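You operate a simulated robot arm through the tools that you are given. There is no shell and no other tool. Be economical: measure what you need, move in short steps, check, and stop when the job is done.

You are at the controls of a simulated robot arm. One attempt, no reset.

JOB
Fetch the grey housing and set it on top of the silver cooling block.

Only the result counts: the job must be done as asked and must still hold three seconds after the hand-in. Knocking over, shifting, dropping, spilling or breaking anything else fails it.

ROBOT AND FRAMES
A 6-joint arm with a two-finger parallel gripper, fixed in place. Base frame: the origin is at the foot of the arm, x ahead of it, y to its left, z up; the work surface is at about z = 0. Units: mm, rad, N and s.
With the tool pointing down near the work surface it reaches from about 160 to 420 mm from the base axis. Its first joint turns from -1.152 to 1.152 rad. Payload 1.57 kg.
The tool frame sits at the grasp point between the pads (the TCP): z along the fingers, y along the line on which they close. The tips reach 30 mm beyond it. The gripper opens to 80 mm. The fingers are 17 mm wide and 12 mm thick; the gripper's body (40 by 82 mm) begins 80 mm behind the TCP.
Orientation is that of the tool frame in the base frame, as a unit quaternion [w, x, y, z]. With the fingers straight down and closing along the base's y, the tool's x points along the base's -x, its y along +y and its z along -z.

CONTROLS
- The arm moves only by the tool jog_arm. Its argument "targets" is one flat list of numbers, 5 for each row, row after row: the shift along the tool's x, y, z in units of 250 mm (1.0 is 250 mm), then the turn about the tool's z in units of 180 degrees (1.0 is 180 degrees), then the closure in counts, from 0 (fully open) to 255 (shut). In form: [tx, ty, tz, yaw, fingers, tx, ty, tz, yaw, fingers, ...]. A call has 1 to 12 rows; each row is the pose to reach, as a shift and turn from the pose commanded when the call began, along the tool's axes at that moment. A call with a number of a shift or a turn outside -1 to 1 is refused whole. A row lasts 0.2 s, in which the tool goes at most 50 mm and 0.15 rad; a call with a longer step from one row to the next is refused whole, and so is a gripper value outside its range. A pose out of reach is approached as far as the arm can. The call stops where the force on the tool passes 40 N (or 10 N more than at its start, if that is more) or the arm is blocked; 0.2 s more then pass. The fingers move at their own pace (about 153 mm/s each) and stop on an object; they squeeze with about 29 N. The grip force told is the motor's: it shows also when the fingers shut on nothing. Time passes only in rows, and 0.2 s behind the last, so rows that repeat a pose let the fingers close. The reply holds the time, the measured pose of the TCP, the force on the tool along the base axes, the opening and the grip force, in the units named above and with some noise.
- Cameras (640 x 400 px; columns grow to the right, rows downward): "scene" is fixed at [65.6, -353.3, 405.9]; the picture's right is [0.59, -0.81, 0.00], its down [-0.58, -0.43, -0.69] and it looks along [0.56, 0.41, -0.72] (base axes); focal length 304 px, centre (320, 200). "wrist" rides on the gripper at [-32, 0, -78] in the tool frame; the picture's right is [0.00, -1.00, 0.00], its down [0.97, 0.00, -0.24] and it looks along [0.24, 0.00, 0.97] (tool axes); focal length 218 px, centre (320, 200). There is no depth. A picture from a camera that has moved, and an enlarged one, comes with that camera's place and axes in the base frame and with its lens.
- snapshot(camera): a new picture of that camera. The clock stands still meanwhile.
- inspect(camera, box): a new picture of the part [left, top, right, bottom] of that camera's present view, enlarged. The clock stands still meanwhile.
- finish_job(): hands the job in; it is judged then, once.

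Go step by step. Nothing tells you positions but the pictures and the camera data: compare them with the known pose of the tool, close in by small moves and look again before you grip or let go. The budget is 90 turns and 46 pictures, counting those below and the enlarged ones. Unless the task says otherwise, let go and move clear before handing in, and close with one line.

The tools are called as name(argument=value, ...) on one line, values as JSON. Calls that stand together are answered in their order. jog_arm: Moves the arm, as the interface text tells. Its arguments: {"type":"object","properties":{"targets":{"type":"array","items":{"type":"number"}}},"required":["targets"]} The other tools are called the same way: snapshot (camera) takes a picture; inspect (camera, box) takes an enlarged picture of a part of a camera's view; finish_job () hands the job in.

At the start:

```text
t: 0.0
position: [275.9, -139.1, 188.0]
orientation: [0.001, 0.0, 1.0, 0.0]
contact_force: [1.0, 0.9, -0.4]
width: 79.9
grasp_force: 0.1
```

scene: 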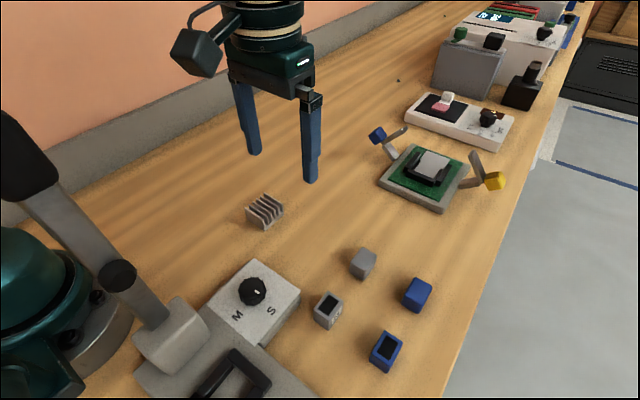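
wrist: 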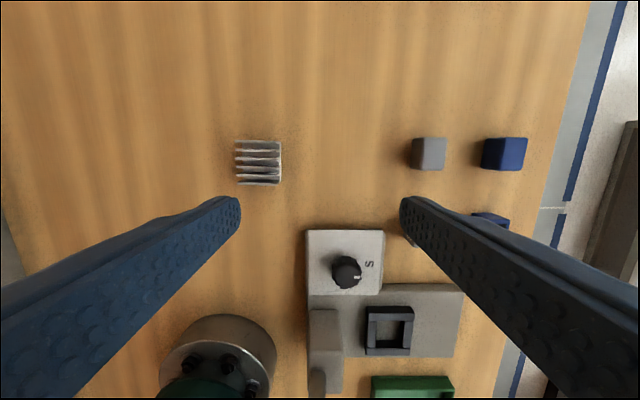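

I see a finned silver block, two grey pieces (one plain cube, one with a dark opening or top) and two blue ones. I'll enlarge to tell which grey one is the housing.

inspect(camera="scene", box=[290, 230, 450, 380])

inspect(camera="scene", box=[225, 175, 305, 245])

inspect(camera="wrist", box=[220, 110, 300, 200])

```text
2.67 times, centred on (370, 305) of scene
camera zoom: at [65.6, -353.3, 405.9], right [0.59, -0.81, 0.0], down [-0.58, -0.43, -0.69], along [0.56, 0.41, -0.72], focal length 810 px, centre (187, -80)
```

zoom: 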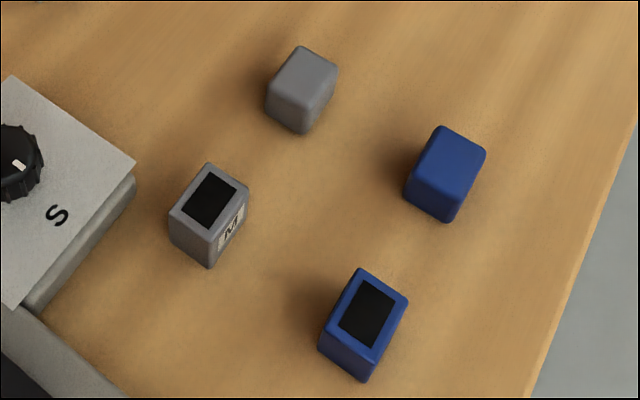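

```text
5.71 times, centred on (265, 210) of scene
camera zoom: at [65.6, -353.3, 405.9], right [0.59, -0.81, 0.0], down [-0.58, -0.43, -0.69], along [0.56, 0.41, -0.72], focal length 1736 px, centre (634, 143)
```

zoom: 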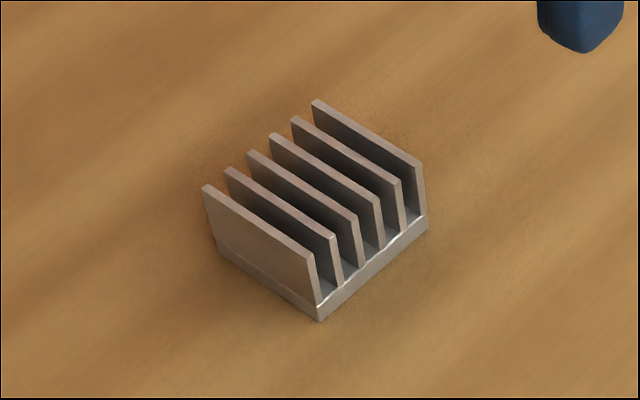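

```text
4.44 times, centred on (260, 155) of wrist
camera zoom: at [307.6, -139.2, 267.4], right [0.0, -1.0, 0.0], down [-0.97, 0.0, 0.24], along [-0.24, 0.0, -0.97], focal length 970 px, centre (587, 400)
```

zoom: 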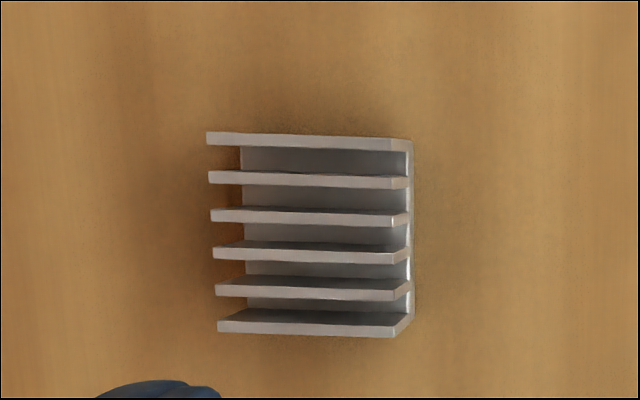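

Next I'll enlarge the two grey pieces further.

inspect(camera="scene", box=[305, 280, 355, 340])

inspect(camera="scene", box=[340, 240, 385, 285])

inspect(camera="scene", box=[360, 320, 410, 380])

```text
6.67 times, centred on (330, 310) of scene
camera zoom: at [65.6, -353.3, 405.9], right [0.59, -0.81, 0.0], down [-0.58, -0.43, -0.69], along [0.56, 0.41, -0.72], focal length 2025 px, centre (253, -533)
```

zoom: 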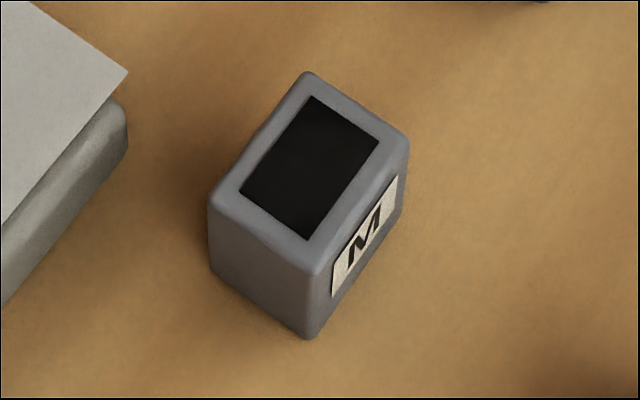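

```text
8.89 times, centred on (362, 262) of scene
camera zoom: at [65.6, -353.3, 405.9], right [0.59, -0.81, 0.0], down [-0.58, -0.43, -0.69], along [0.56, 0.41, -0.72], focal length 2700 px, centre (-58, -356)
```

zoom: 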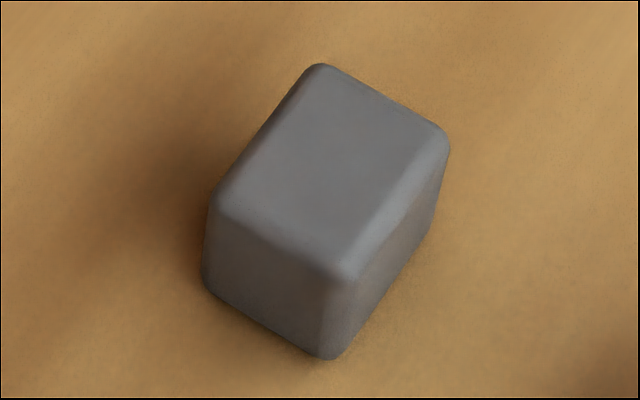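

```text
6.67 times, centred on (385, 350) of scene
camera zoom: at [65.6, -353.3, 405.9], right [0.59, -0.81, 0.0], down [-0.58, -0.43, -0.69], along [0.56, 0.41, -0.72], focal length 2025 px, centre (-113, -800)
```

zoom: 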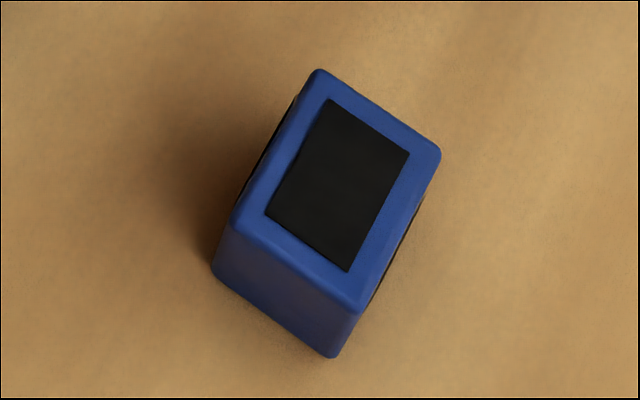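

There are two grey candidates: one at about (213, -258) with a dark top and an "M" label, and a plain one at about (304, -259). The cooling block is near (293, -68). I'll move above the grey pieces for a closer look.

jog_arm(targets=[0.03, -0.16, 0, 0, 0, 0.06, -0.32, 0, 0, 0, 0.08, -0.48, 0, 0, 0, 0.08, -0.48, 0, 0, 0])

snapshot(camera="wrist")

```text
t: 1.0
position: [256.4, -258.5, 188.8]
orientation: [0.0, -0.002, 1.0, 0.001]
contact_force: [-0.3, -0.9, 0.5]
width: 80.3
grasp_force: 0.1
```

```text
37 pictures are left
camera wrist: at [287.8, -258.4, 266.8], right [0.0, -1.0, 0.0], down [-0.97, 0.0, 0.24], along [-0.24, 0.0, -0.97], focal length 218 px, centre (320, 200)
```

wrist: 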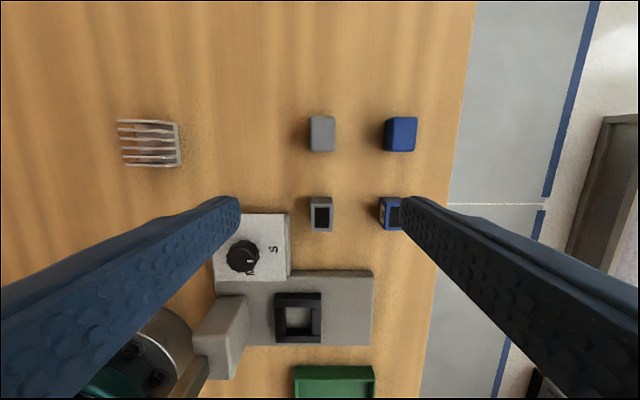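

inspect(camera="wrist", box=[295, 105, 425, 240])

inspect(camera="wrist", box=[200, 200, 390, 400])

```text
2.96 times, centred on (360, 172) of wrist
camera zoom: at [287.8, -258.4, 266.8], right [0.0, -1.0, 0.0], down [-0.97, 0.0, 0.24], along [-0.24, 0.0, -0.97], focal length 647 px, centre (202, 282)
```

zoom: 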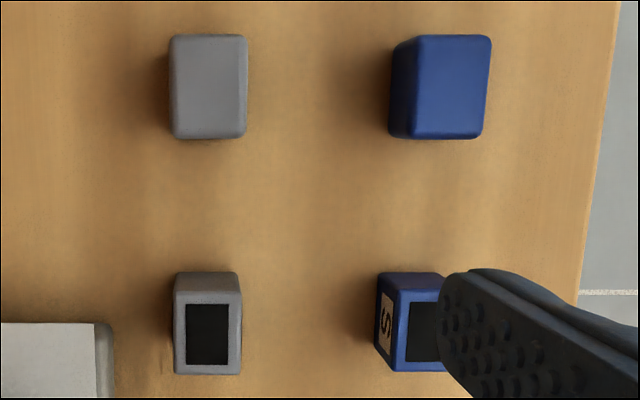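

```text
2.00 times, centred on (295, 300) of wrist
camera zoom: at [287.8, -258.4, 266.8], right [0.0, -1.0, 0.0], down [-0.97, 0.0, 0.24], along [-0.24, 0.0, -0.97], focal length 436 px, centre (370, 0)
```

zoom: 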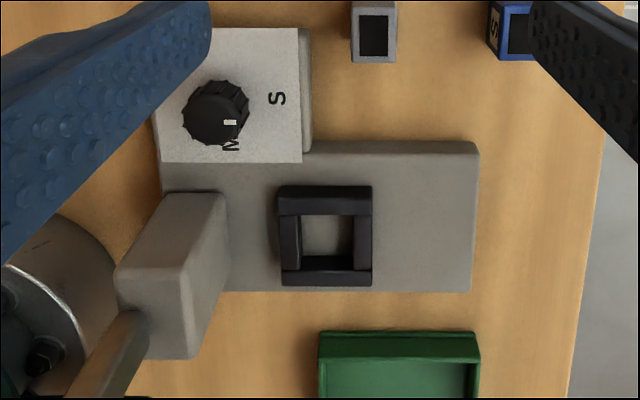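

The dark-topped pieces are open housings with size labels (grey M, blue S), and the plain ones look like solid caps. So I take the grey housing to be at about (209, -260). I'll go above it with the fingers partly closed, since the panel and the blue housing are close, and look again.

jog_arm(targets=[0.09, -0.004, 0.1, 0, 140, 0.177, -0.008, 0.2, 0, 140, 0.177, -0.008, 0.3, 0, 140, 0.177, -0.008, 0.3, 0, 140])

snapshot(camera="wrist")

inspect(camera="scene", box=[180, 180, 440, 400])

```text
t: 2.0
position: [214.2, -260.1, 113.3]
orientation: [0.001, 0.0, 1.0, 0.0]
contact_force: [0.4, 0.0, -0.1]
width: 36.1
grasp_force: 0.0
```

```text
34 pictures are left
camera wrist: at [245.1, -260.2, 191.5], right [0.0, -1.0, 0.0], down [-0.97, 0.0, 0.24], along [-0.24, 0.0, -0.97], focal length 218 px, centre (320, 200)
```

wrist: 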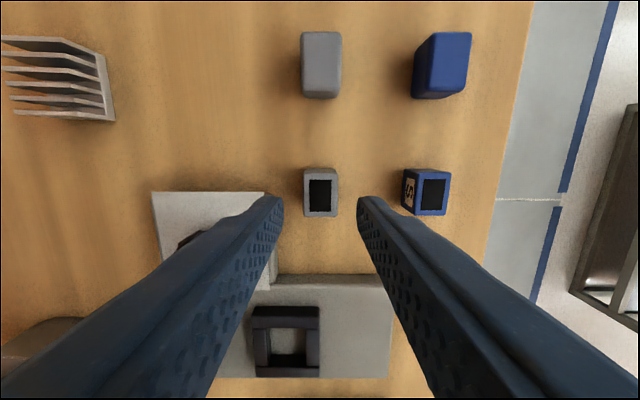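

```text
1.82 times, centred on (310, 290) of scene
camera zoom: at [65.6, -353.3, 405.9], right [0.59, -0.81, 0.0], down [-0.58, -0.43, -0.69], along [0.56, 0.41, -0.72], focal length 552 px, centre (338, 36)
```

zoom: 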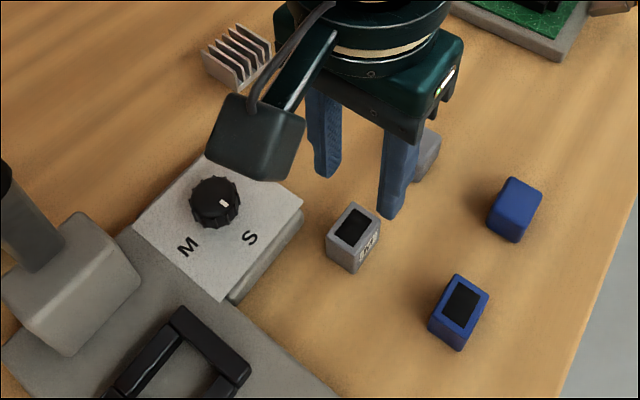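

The housing's top centre reads (207, -262), about 25 mm wide along y. I'll descend until the tips are just above it and check.

jog_arm(targets=[0.014, -0.005, 0.1, 0, 125, 0.014, -0.005, 0.19, 0, 125, 0.014, -0.005, 0.19, 0, 125])

snapshot(camera="wrist")

inspect(camera="scene", box=[260, 220, 400, 360])

```text
t: 2.8
position: [209.1, -261.2, 66.5]
orientation: [0.001, 0.0, 1.0, 0.0]
contact_force: [0.3, 0.0, 0.3]
width: 40.8
grasp_force: 0.1
```

```text
32 pictures are left
camera wrist: at [241.3, -261.6, 144.9], right [0.0, -1.0, 0.0], down [-0.97, 0.0, 0.24], along [-0.24, 0.0, -0.97], focal length 218 px, centre (320, 200)
```

wrist: 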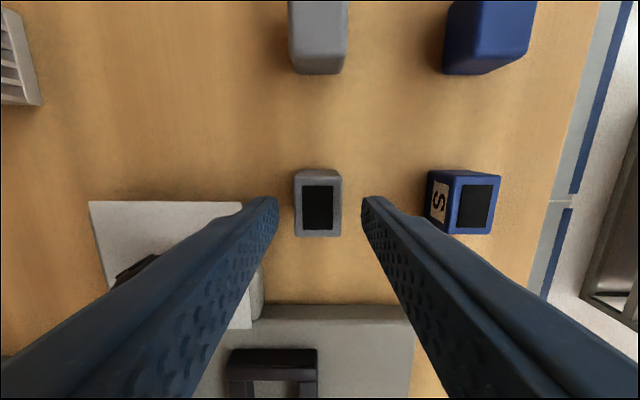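

```text
2.86 times, centred on (330, 290) of scene
camera zoom: at [65.6, -353.3, 405.9], right [0.59, -0.81, 0.0], down [-0.58, -0.43, -0.69], along [0.56, 0.41, -0.72], focal length 868 px, centre (291, -57)
```

zoom: 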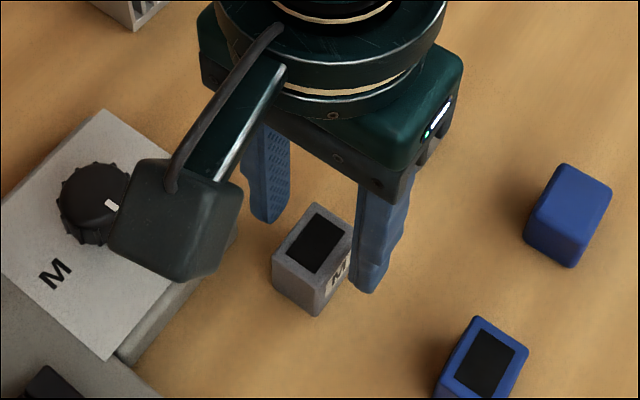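

The housing is centred between the fingers at about (206, -261). I'll descend to z ≈ 34 and close.

jog_arm(targets=[0.01, 0.002, 0.07, 0, 125, 0.01, 0.002, 0.128, 0, 125, 0.01, 0.002, 0.128, 0, 125])

inspect(camera="scene", box=[260, 220, 400, 360])

```text
t: 3.6
position: [207.9, -261.0, 34.0]
orientation: [0.001, -0.001, 1.0, 0.001]
contact_force: [0.3, 0.0, -0.1]
width: 40.7
grasp_force: 0.1
```

```text
2.86 times, centred on (330, 290) of scene
camera zoom: at [65.6, -353.3, 405.9], right [0.59, -0.81, 0.0], down [-0.58, -0.43, -0.69], along [0.56, 0.41, -0.72], focal length 868 px, centre (291, -57)
```

zoom: 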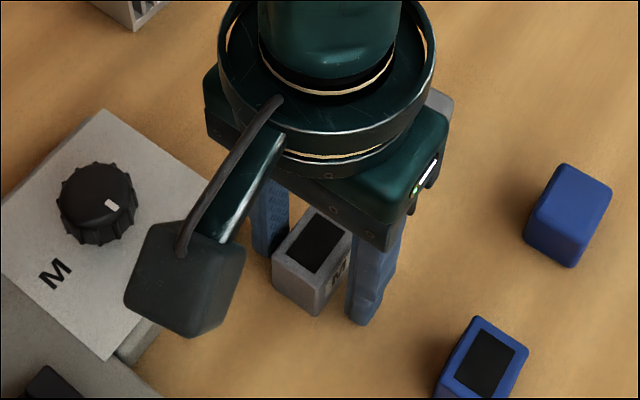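

jog_arm(targets=[0, 0, 0, 0, 180, 0, 0, 0, 0, 220, 0, 0, 0, 0, 220])

```text
t: 4.4
position: [208.0, -260.7, 33.3]
orientation: [0.001, 0.0, 1.0, 0.0]
contact_force: [-0.5, 0.6, 0.0]
width: 25.0
grasp_force: 28.8
```

The housing is gripped at 25 mm. I'll lift straight up and look.

jog_arm(targets=[0, 0, -0.05, 0, 220, 0, 0, -0.2, 0, 220, 0, 0, -0.38, 0, 220, 0, 0, -0.48, 0, 220, 0, 0, -0.48, 0, 220])

snapshot(camera="wrist")

snapshot(camera="scene")

```text
t: 5.6
position: [206.6, -260.1, 154.1]
orientation: [0.001, -0.001, 1.0, 0.0]
contact_force: [0.0, -0.9, -0.7]
width: 25.0
grasp_force: 29.0
```

```text
29 pictures are left
camera wrist: at [238.0, -260.1, 233.0], right [0.0, -1.0, 0.0], down [-0.97, 0.0, 0.24], along [-0.24, 0.0, -0.97], focal length 218 px, centre (320, 200)
```

wrist: 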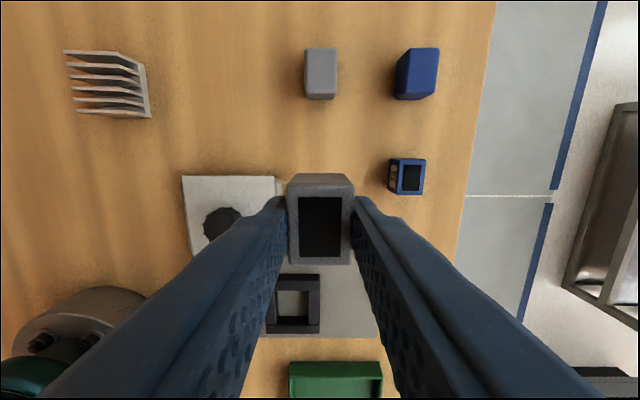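

```text
28 pictures are left
```

scene: 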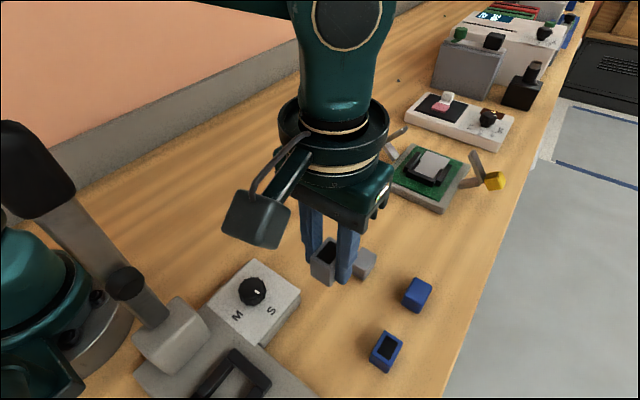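

The housing is held level, with its bottom about 33 mm below the TCP. The cooling block's top centre is at about (290.5, -69), roughly 45 × 47 mm with fin tops at z ≈ 28. I'll carry the housing over at height.

jog_arm(targets=[-0.03, 0.07, 0, 0, 220, -0.1, 0.22, 0, 0, 220, -0.17, 0.38, 0, 0, 220, -0.24, 0.54, 0, 0, 220, -0.3, 0.69, 0, 0, 220, -0.332, 0.764, 0, 0, 220, -0.332, 0.764, 0, 0, 220])

snapshot(camera="wrist")

snapshot(camera="scene")

```text
t: 7.2
position: [287.5, -68.1, 153.2]
orientation: [0.001, 0.0, 1.0, 0.0]
contact_force: [-1.1, 0.7, -1.5]
width: 24.8
grasp_force: 28.9
```

```text
27 pictures are left
camera wrist: at [318.6, -69.4, 231.6], right [0.0, -1.0, 0.0], down [-0.97, 0.0, 0.24], along [-0.24, 0.0, -0.97], focal length 218 px, centre (320, 200)
```

wrist: 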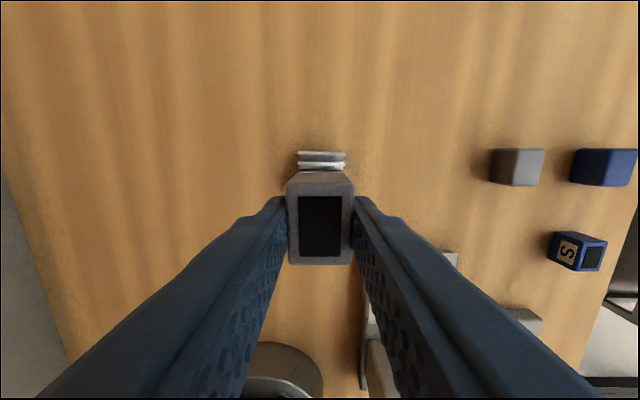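

```text
26 pictures are left
```

scene: 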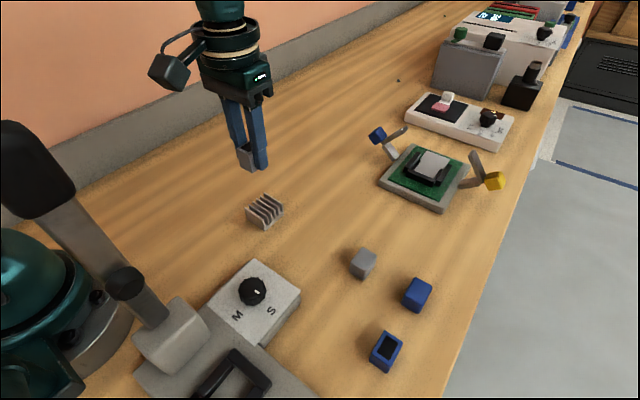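

The block sits right below, centred at about (290.5, -70), and the housing is at about (286, -69). I'll correct by 4 mm and descend to just above the fins.

jog_arm(targets=[-0.016, -0.005, 0.1, 0, 220, -0.016, -0.005, 0.22, 0, 220, -0.016, -0.005, 0.31, 0, 220, -0.016, -0.005, 0.31, 0, 220])

inspect(camera="wrist", box=[240, 100, 400, 280])

inspect(camera="scene", box=[215, 150, 315, 250])

```text
t: 8.2
position: [291.9, -71.6, 76.1]
orientation: [0.0, -0.001, 1.0, 0.0]
contact_force: [0.0, -0.1, -0.4]
width: 25.4
grasp_force: 29.1
```

```text
2.22 times, centred on (320, 190) of wrist
camera zoom: at [323.6, -72.8, 154.3], right [0.0, -1.0, 0.0], down [-0.97, 0.0, 0.24], along [-0.24, 0.0, -0.97], focal length 485 px, centre (320, 222)
```

zoom: 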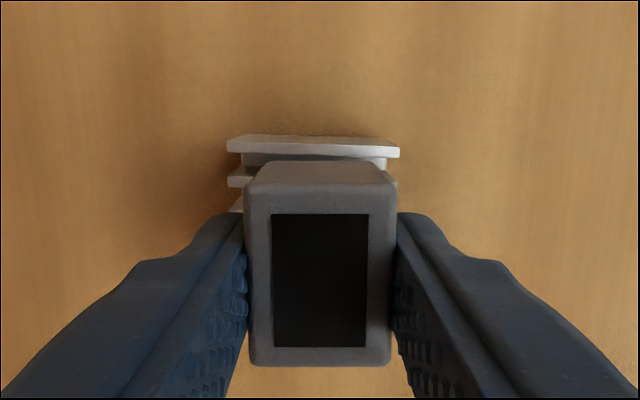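

```text
4.00 times, centred on (265, 200) of scene
camera zoom: at [65.6, -353.3, 405.9], right [0.59, -0.81, 0.0], down [-0.58, -0.43, -0.69], along [0.56, 0.41, -0.72], focal length 1215 px, centre (540, 200)
```

zoom: 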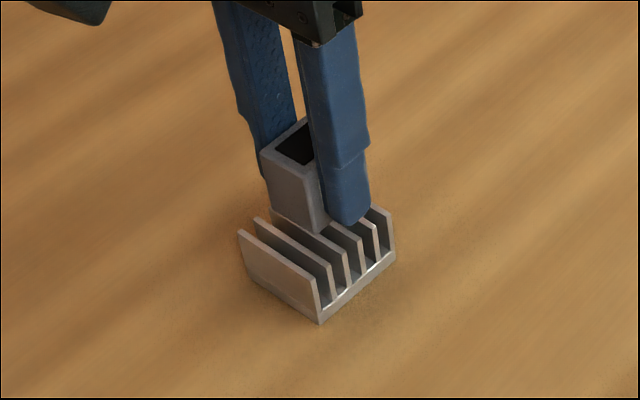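

Alignment is good to within about 1.5 mm. I'll lower slowly, watching the force.

jog_arm(targets=[0, 0.004, 0.02, 0, 220, 0, 0.004, 0.034, 0, 220, 0, 0.004, 0.044, 0, 220, 0, 0.004, 0.044, 0, 220])

inspect(camera="scene", box=[235, 170, 295, 240])

```text
t: 9.2
position: [293.0, -71.7, 65.8]
orientation: [0.001, -0.001, 1.0, 0.0]
contact_force: [0.2, 0.5, 0.0]
width: 25.2
grasp_force: 29.0
```

```text
5.71 times, centred on (265, 205) of scene
camera zoom: at [65.6, -353.3, 405.9], right [0.59, -0.81, 0.0], down [-0.58, -0.43, -0.69], along [0.56, 0.41, -0.72], focal length 1736 px, centre (634, 171)
```

zoom: 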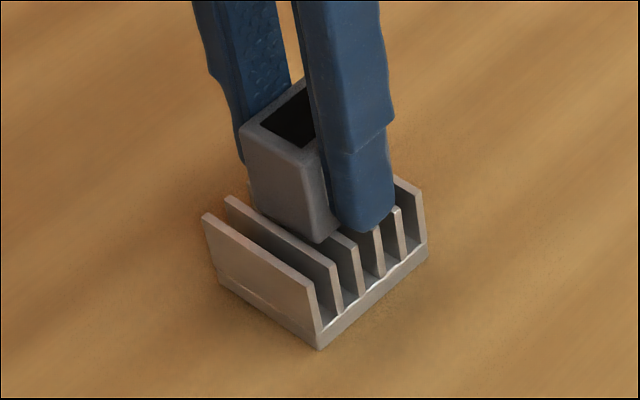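

jog_arm(targets=[0.004, 0, 0.004, 0, 220, 0.004, 0, 0.008, 0, 220, 0.004, 0, 0.012, 0, 220])

```text
t: 10.0
position: [291.2, -71.6, 63.7]
orientation: [0.001, -0.002, 1.0, 0.0]
contact_force: [-7.2, 0.6, 20.1]
width: 25.0
grasp_force: 29.2
```

There is contact at 20 N. I'll ease off slightly and check the seating.

jog_arm(targets=[-0.002, 0, -0.003, 0, 220, -0.002, 0, -0.003, 0, 220])

inspect(camera="scene", box=[235, 170, 295, 240])

inspect(camera="wrist", box=[240, 100, 400, 280])

```text
t: 10.6
position: [292.3, -71.2, 63.0]
orientation: [0.0, -0.001, 1.0, 0.0]
contact_force: [-5.0, -2.3, 17.5]
width: 24.8
grasp_force: 29.0
```

```text
5.71 times, centred on (265, 205) of scene
camera zoom: at [65.5, -353.3, 406.0], right [0.59, -0.81, 0.0], down [-0.58, -0.43, -0.69], along [0.56, 0.41, -0.72], focal length 1736 px, centre (634, 171)
```

zoom: 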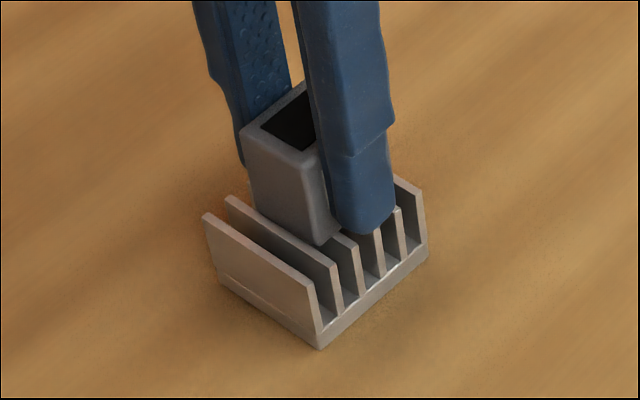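

```text
2.22 times, centred on (320, 190) of wrist
camera zoom: at [323.9, -71.9, 142.2], right [0.0, -1.0, 0.0], down [-0.97, 0.0, 0.24], along [-0.24, 0.0, -0.97], focal length 485 px, centre (320, 222)
```

zoom: 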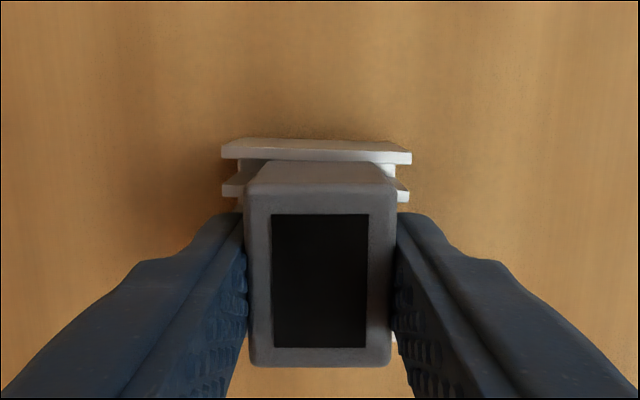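

It is seated and centred. I'll relieve the rest of the load and open the fingers gradually.

jog_arm(targets=[-0.002, 0, -0.003, 0, 220, -0.002, 0, -0.003, 0, 165, -0.002, 0, -0.003, 0, 150, -0.002, 0, -0.003, 0, 110, -0.002, 0, -0.003, 0, 110])

inspect(camera="scene", box=[235, 170, 295, 240])

```text
t: 11.8
position: [292.1, -70.0, 64.7]
orientation: [0.0, 0.0, 1.0, 0.001]
contact_force: [-0.2, 0.2, 0.6]
width: 45.8
grasp_force: 0.1
```

```text
5.71 times, centred on (265, 205) of scene
camera zoom: at [65.6, -353.3, 405.9], right [0.59, -0.81, 0.0], down [-0.58, -0.43, -0.69], along [0.56, 0.41, -0.72], focal length 1736 px, centre (634, 171)
```

zoom: 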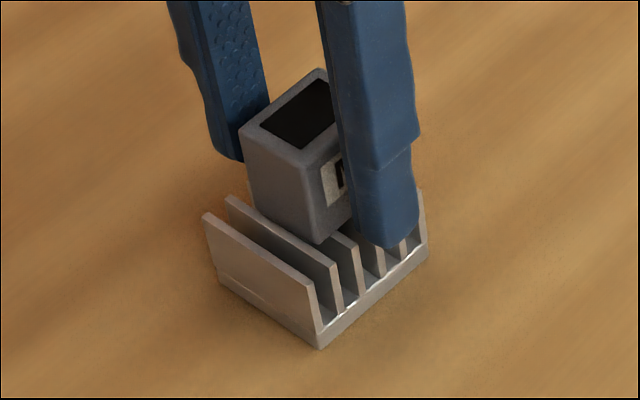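

The housing stands free on the fins. I'll raise the gripper straight up and check.

jog_arm(targets=[0, 0, -0.06, 0, 110, 0, 0, -0.2, 0, 110, 0, 0, -0.36, 0, 60, 0, 0, -0.44, 0, 0, 0, 0, -0.44, 0, 0])

snapshot(camera="scene")

inspect(camera="scene", box=[235, 170, 295, 240])

snapshot(camera="wrist")

```text
t: 13.0
position: [291.6, -69.3, 173.6]
orientation: [0.001, -0.002, 1.0, 0.0]
contact_force: [0.1, -0.6, -0.6]
width: 79.9
grasp_force: 0.0
```

```text
19 pictures are left
```

scene: 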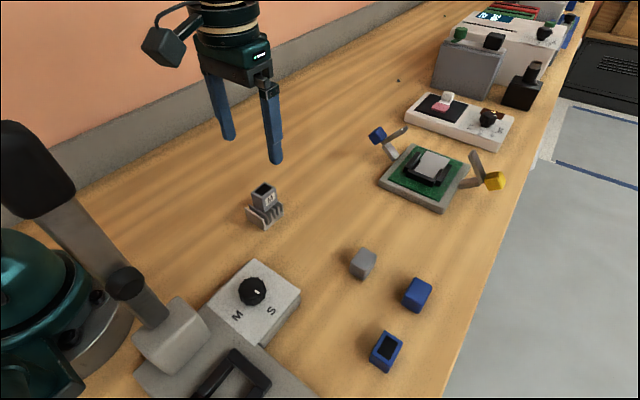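

```text
5.71 times, centred on (265, 205) of scene
camera zoom: at [65.6, -353.3, 405.9], right [0.59, -0.81, 0.0], down [-0.58, -0.43, -0.69], along [0.56, 0.41, -0.72], focal length 1736 px, centre (634, 171)
```

zoom: 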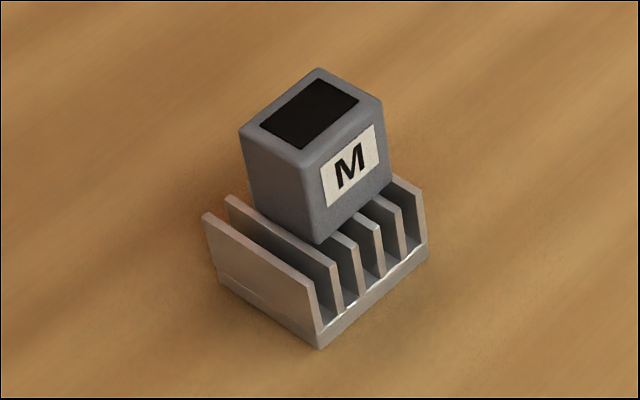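

```text
17 pictures are left
camera wrist: at [322.2, -69.3, 252.9], right [0.0, -1.0, 0.0], down [-0.97, 0.0, 0.24], along [-0.24, 0.0, -0.97], focal length 218 px, centre (320, 200)
```

wrist: 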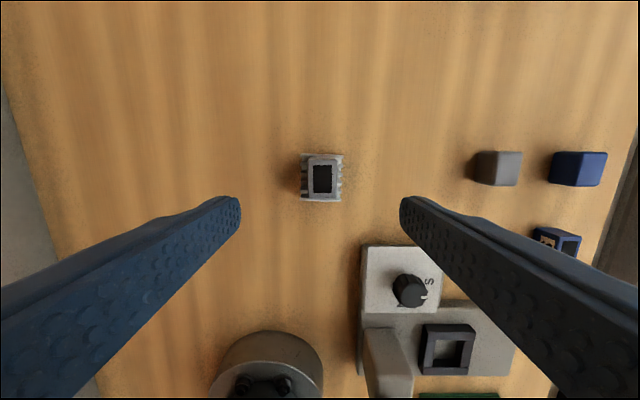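

The housing stands level and centred on the cooling block, nothing else has moved, and the gripper is clear, so I'm handing in.

finish_job()

```text
The job is handed in.
```

The grey housing is standing on top of the silver cooling block, the gripper is clear and the job is handed in. I took the grey piece with the dark opening and "M" label to be the housing, rather than the plain grey cube.
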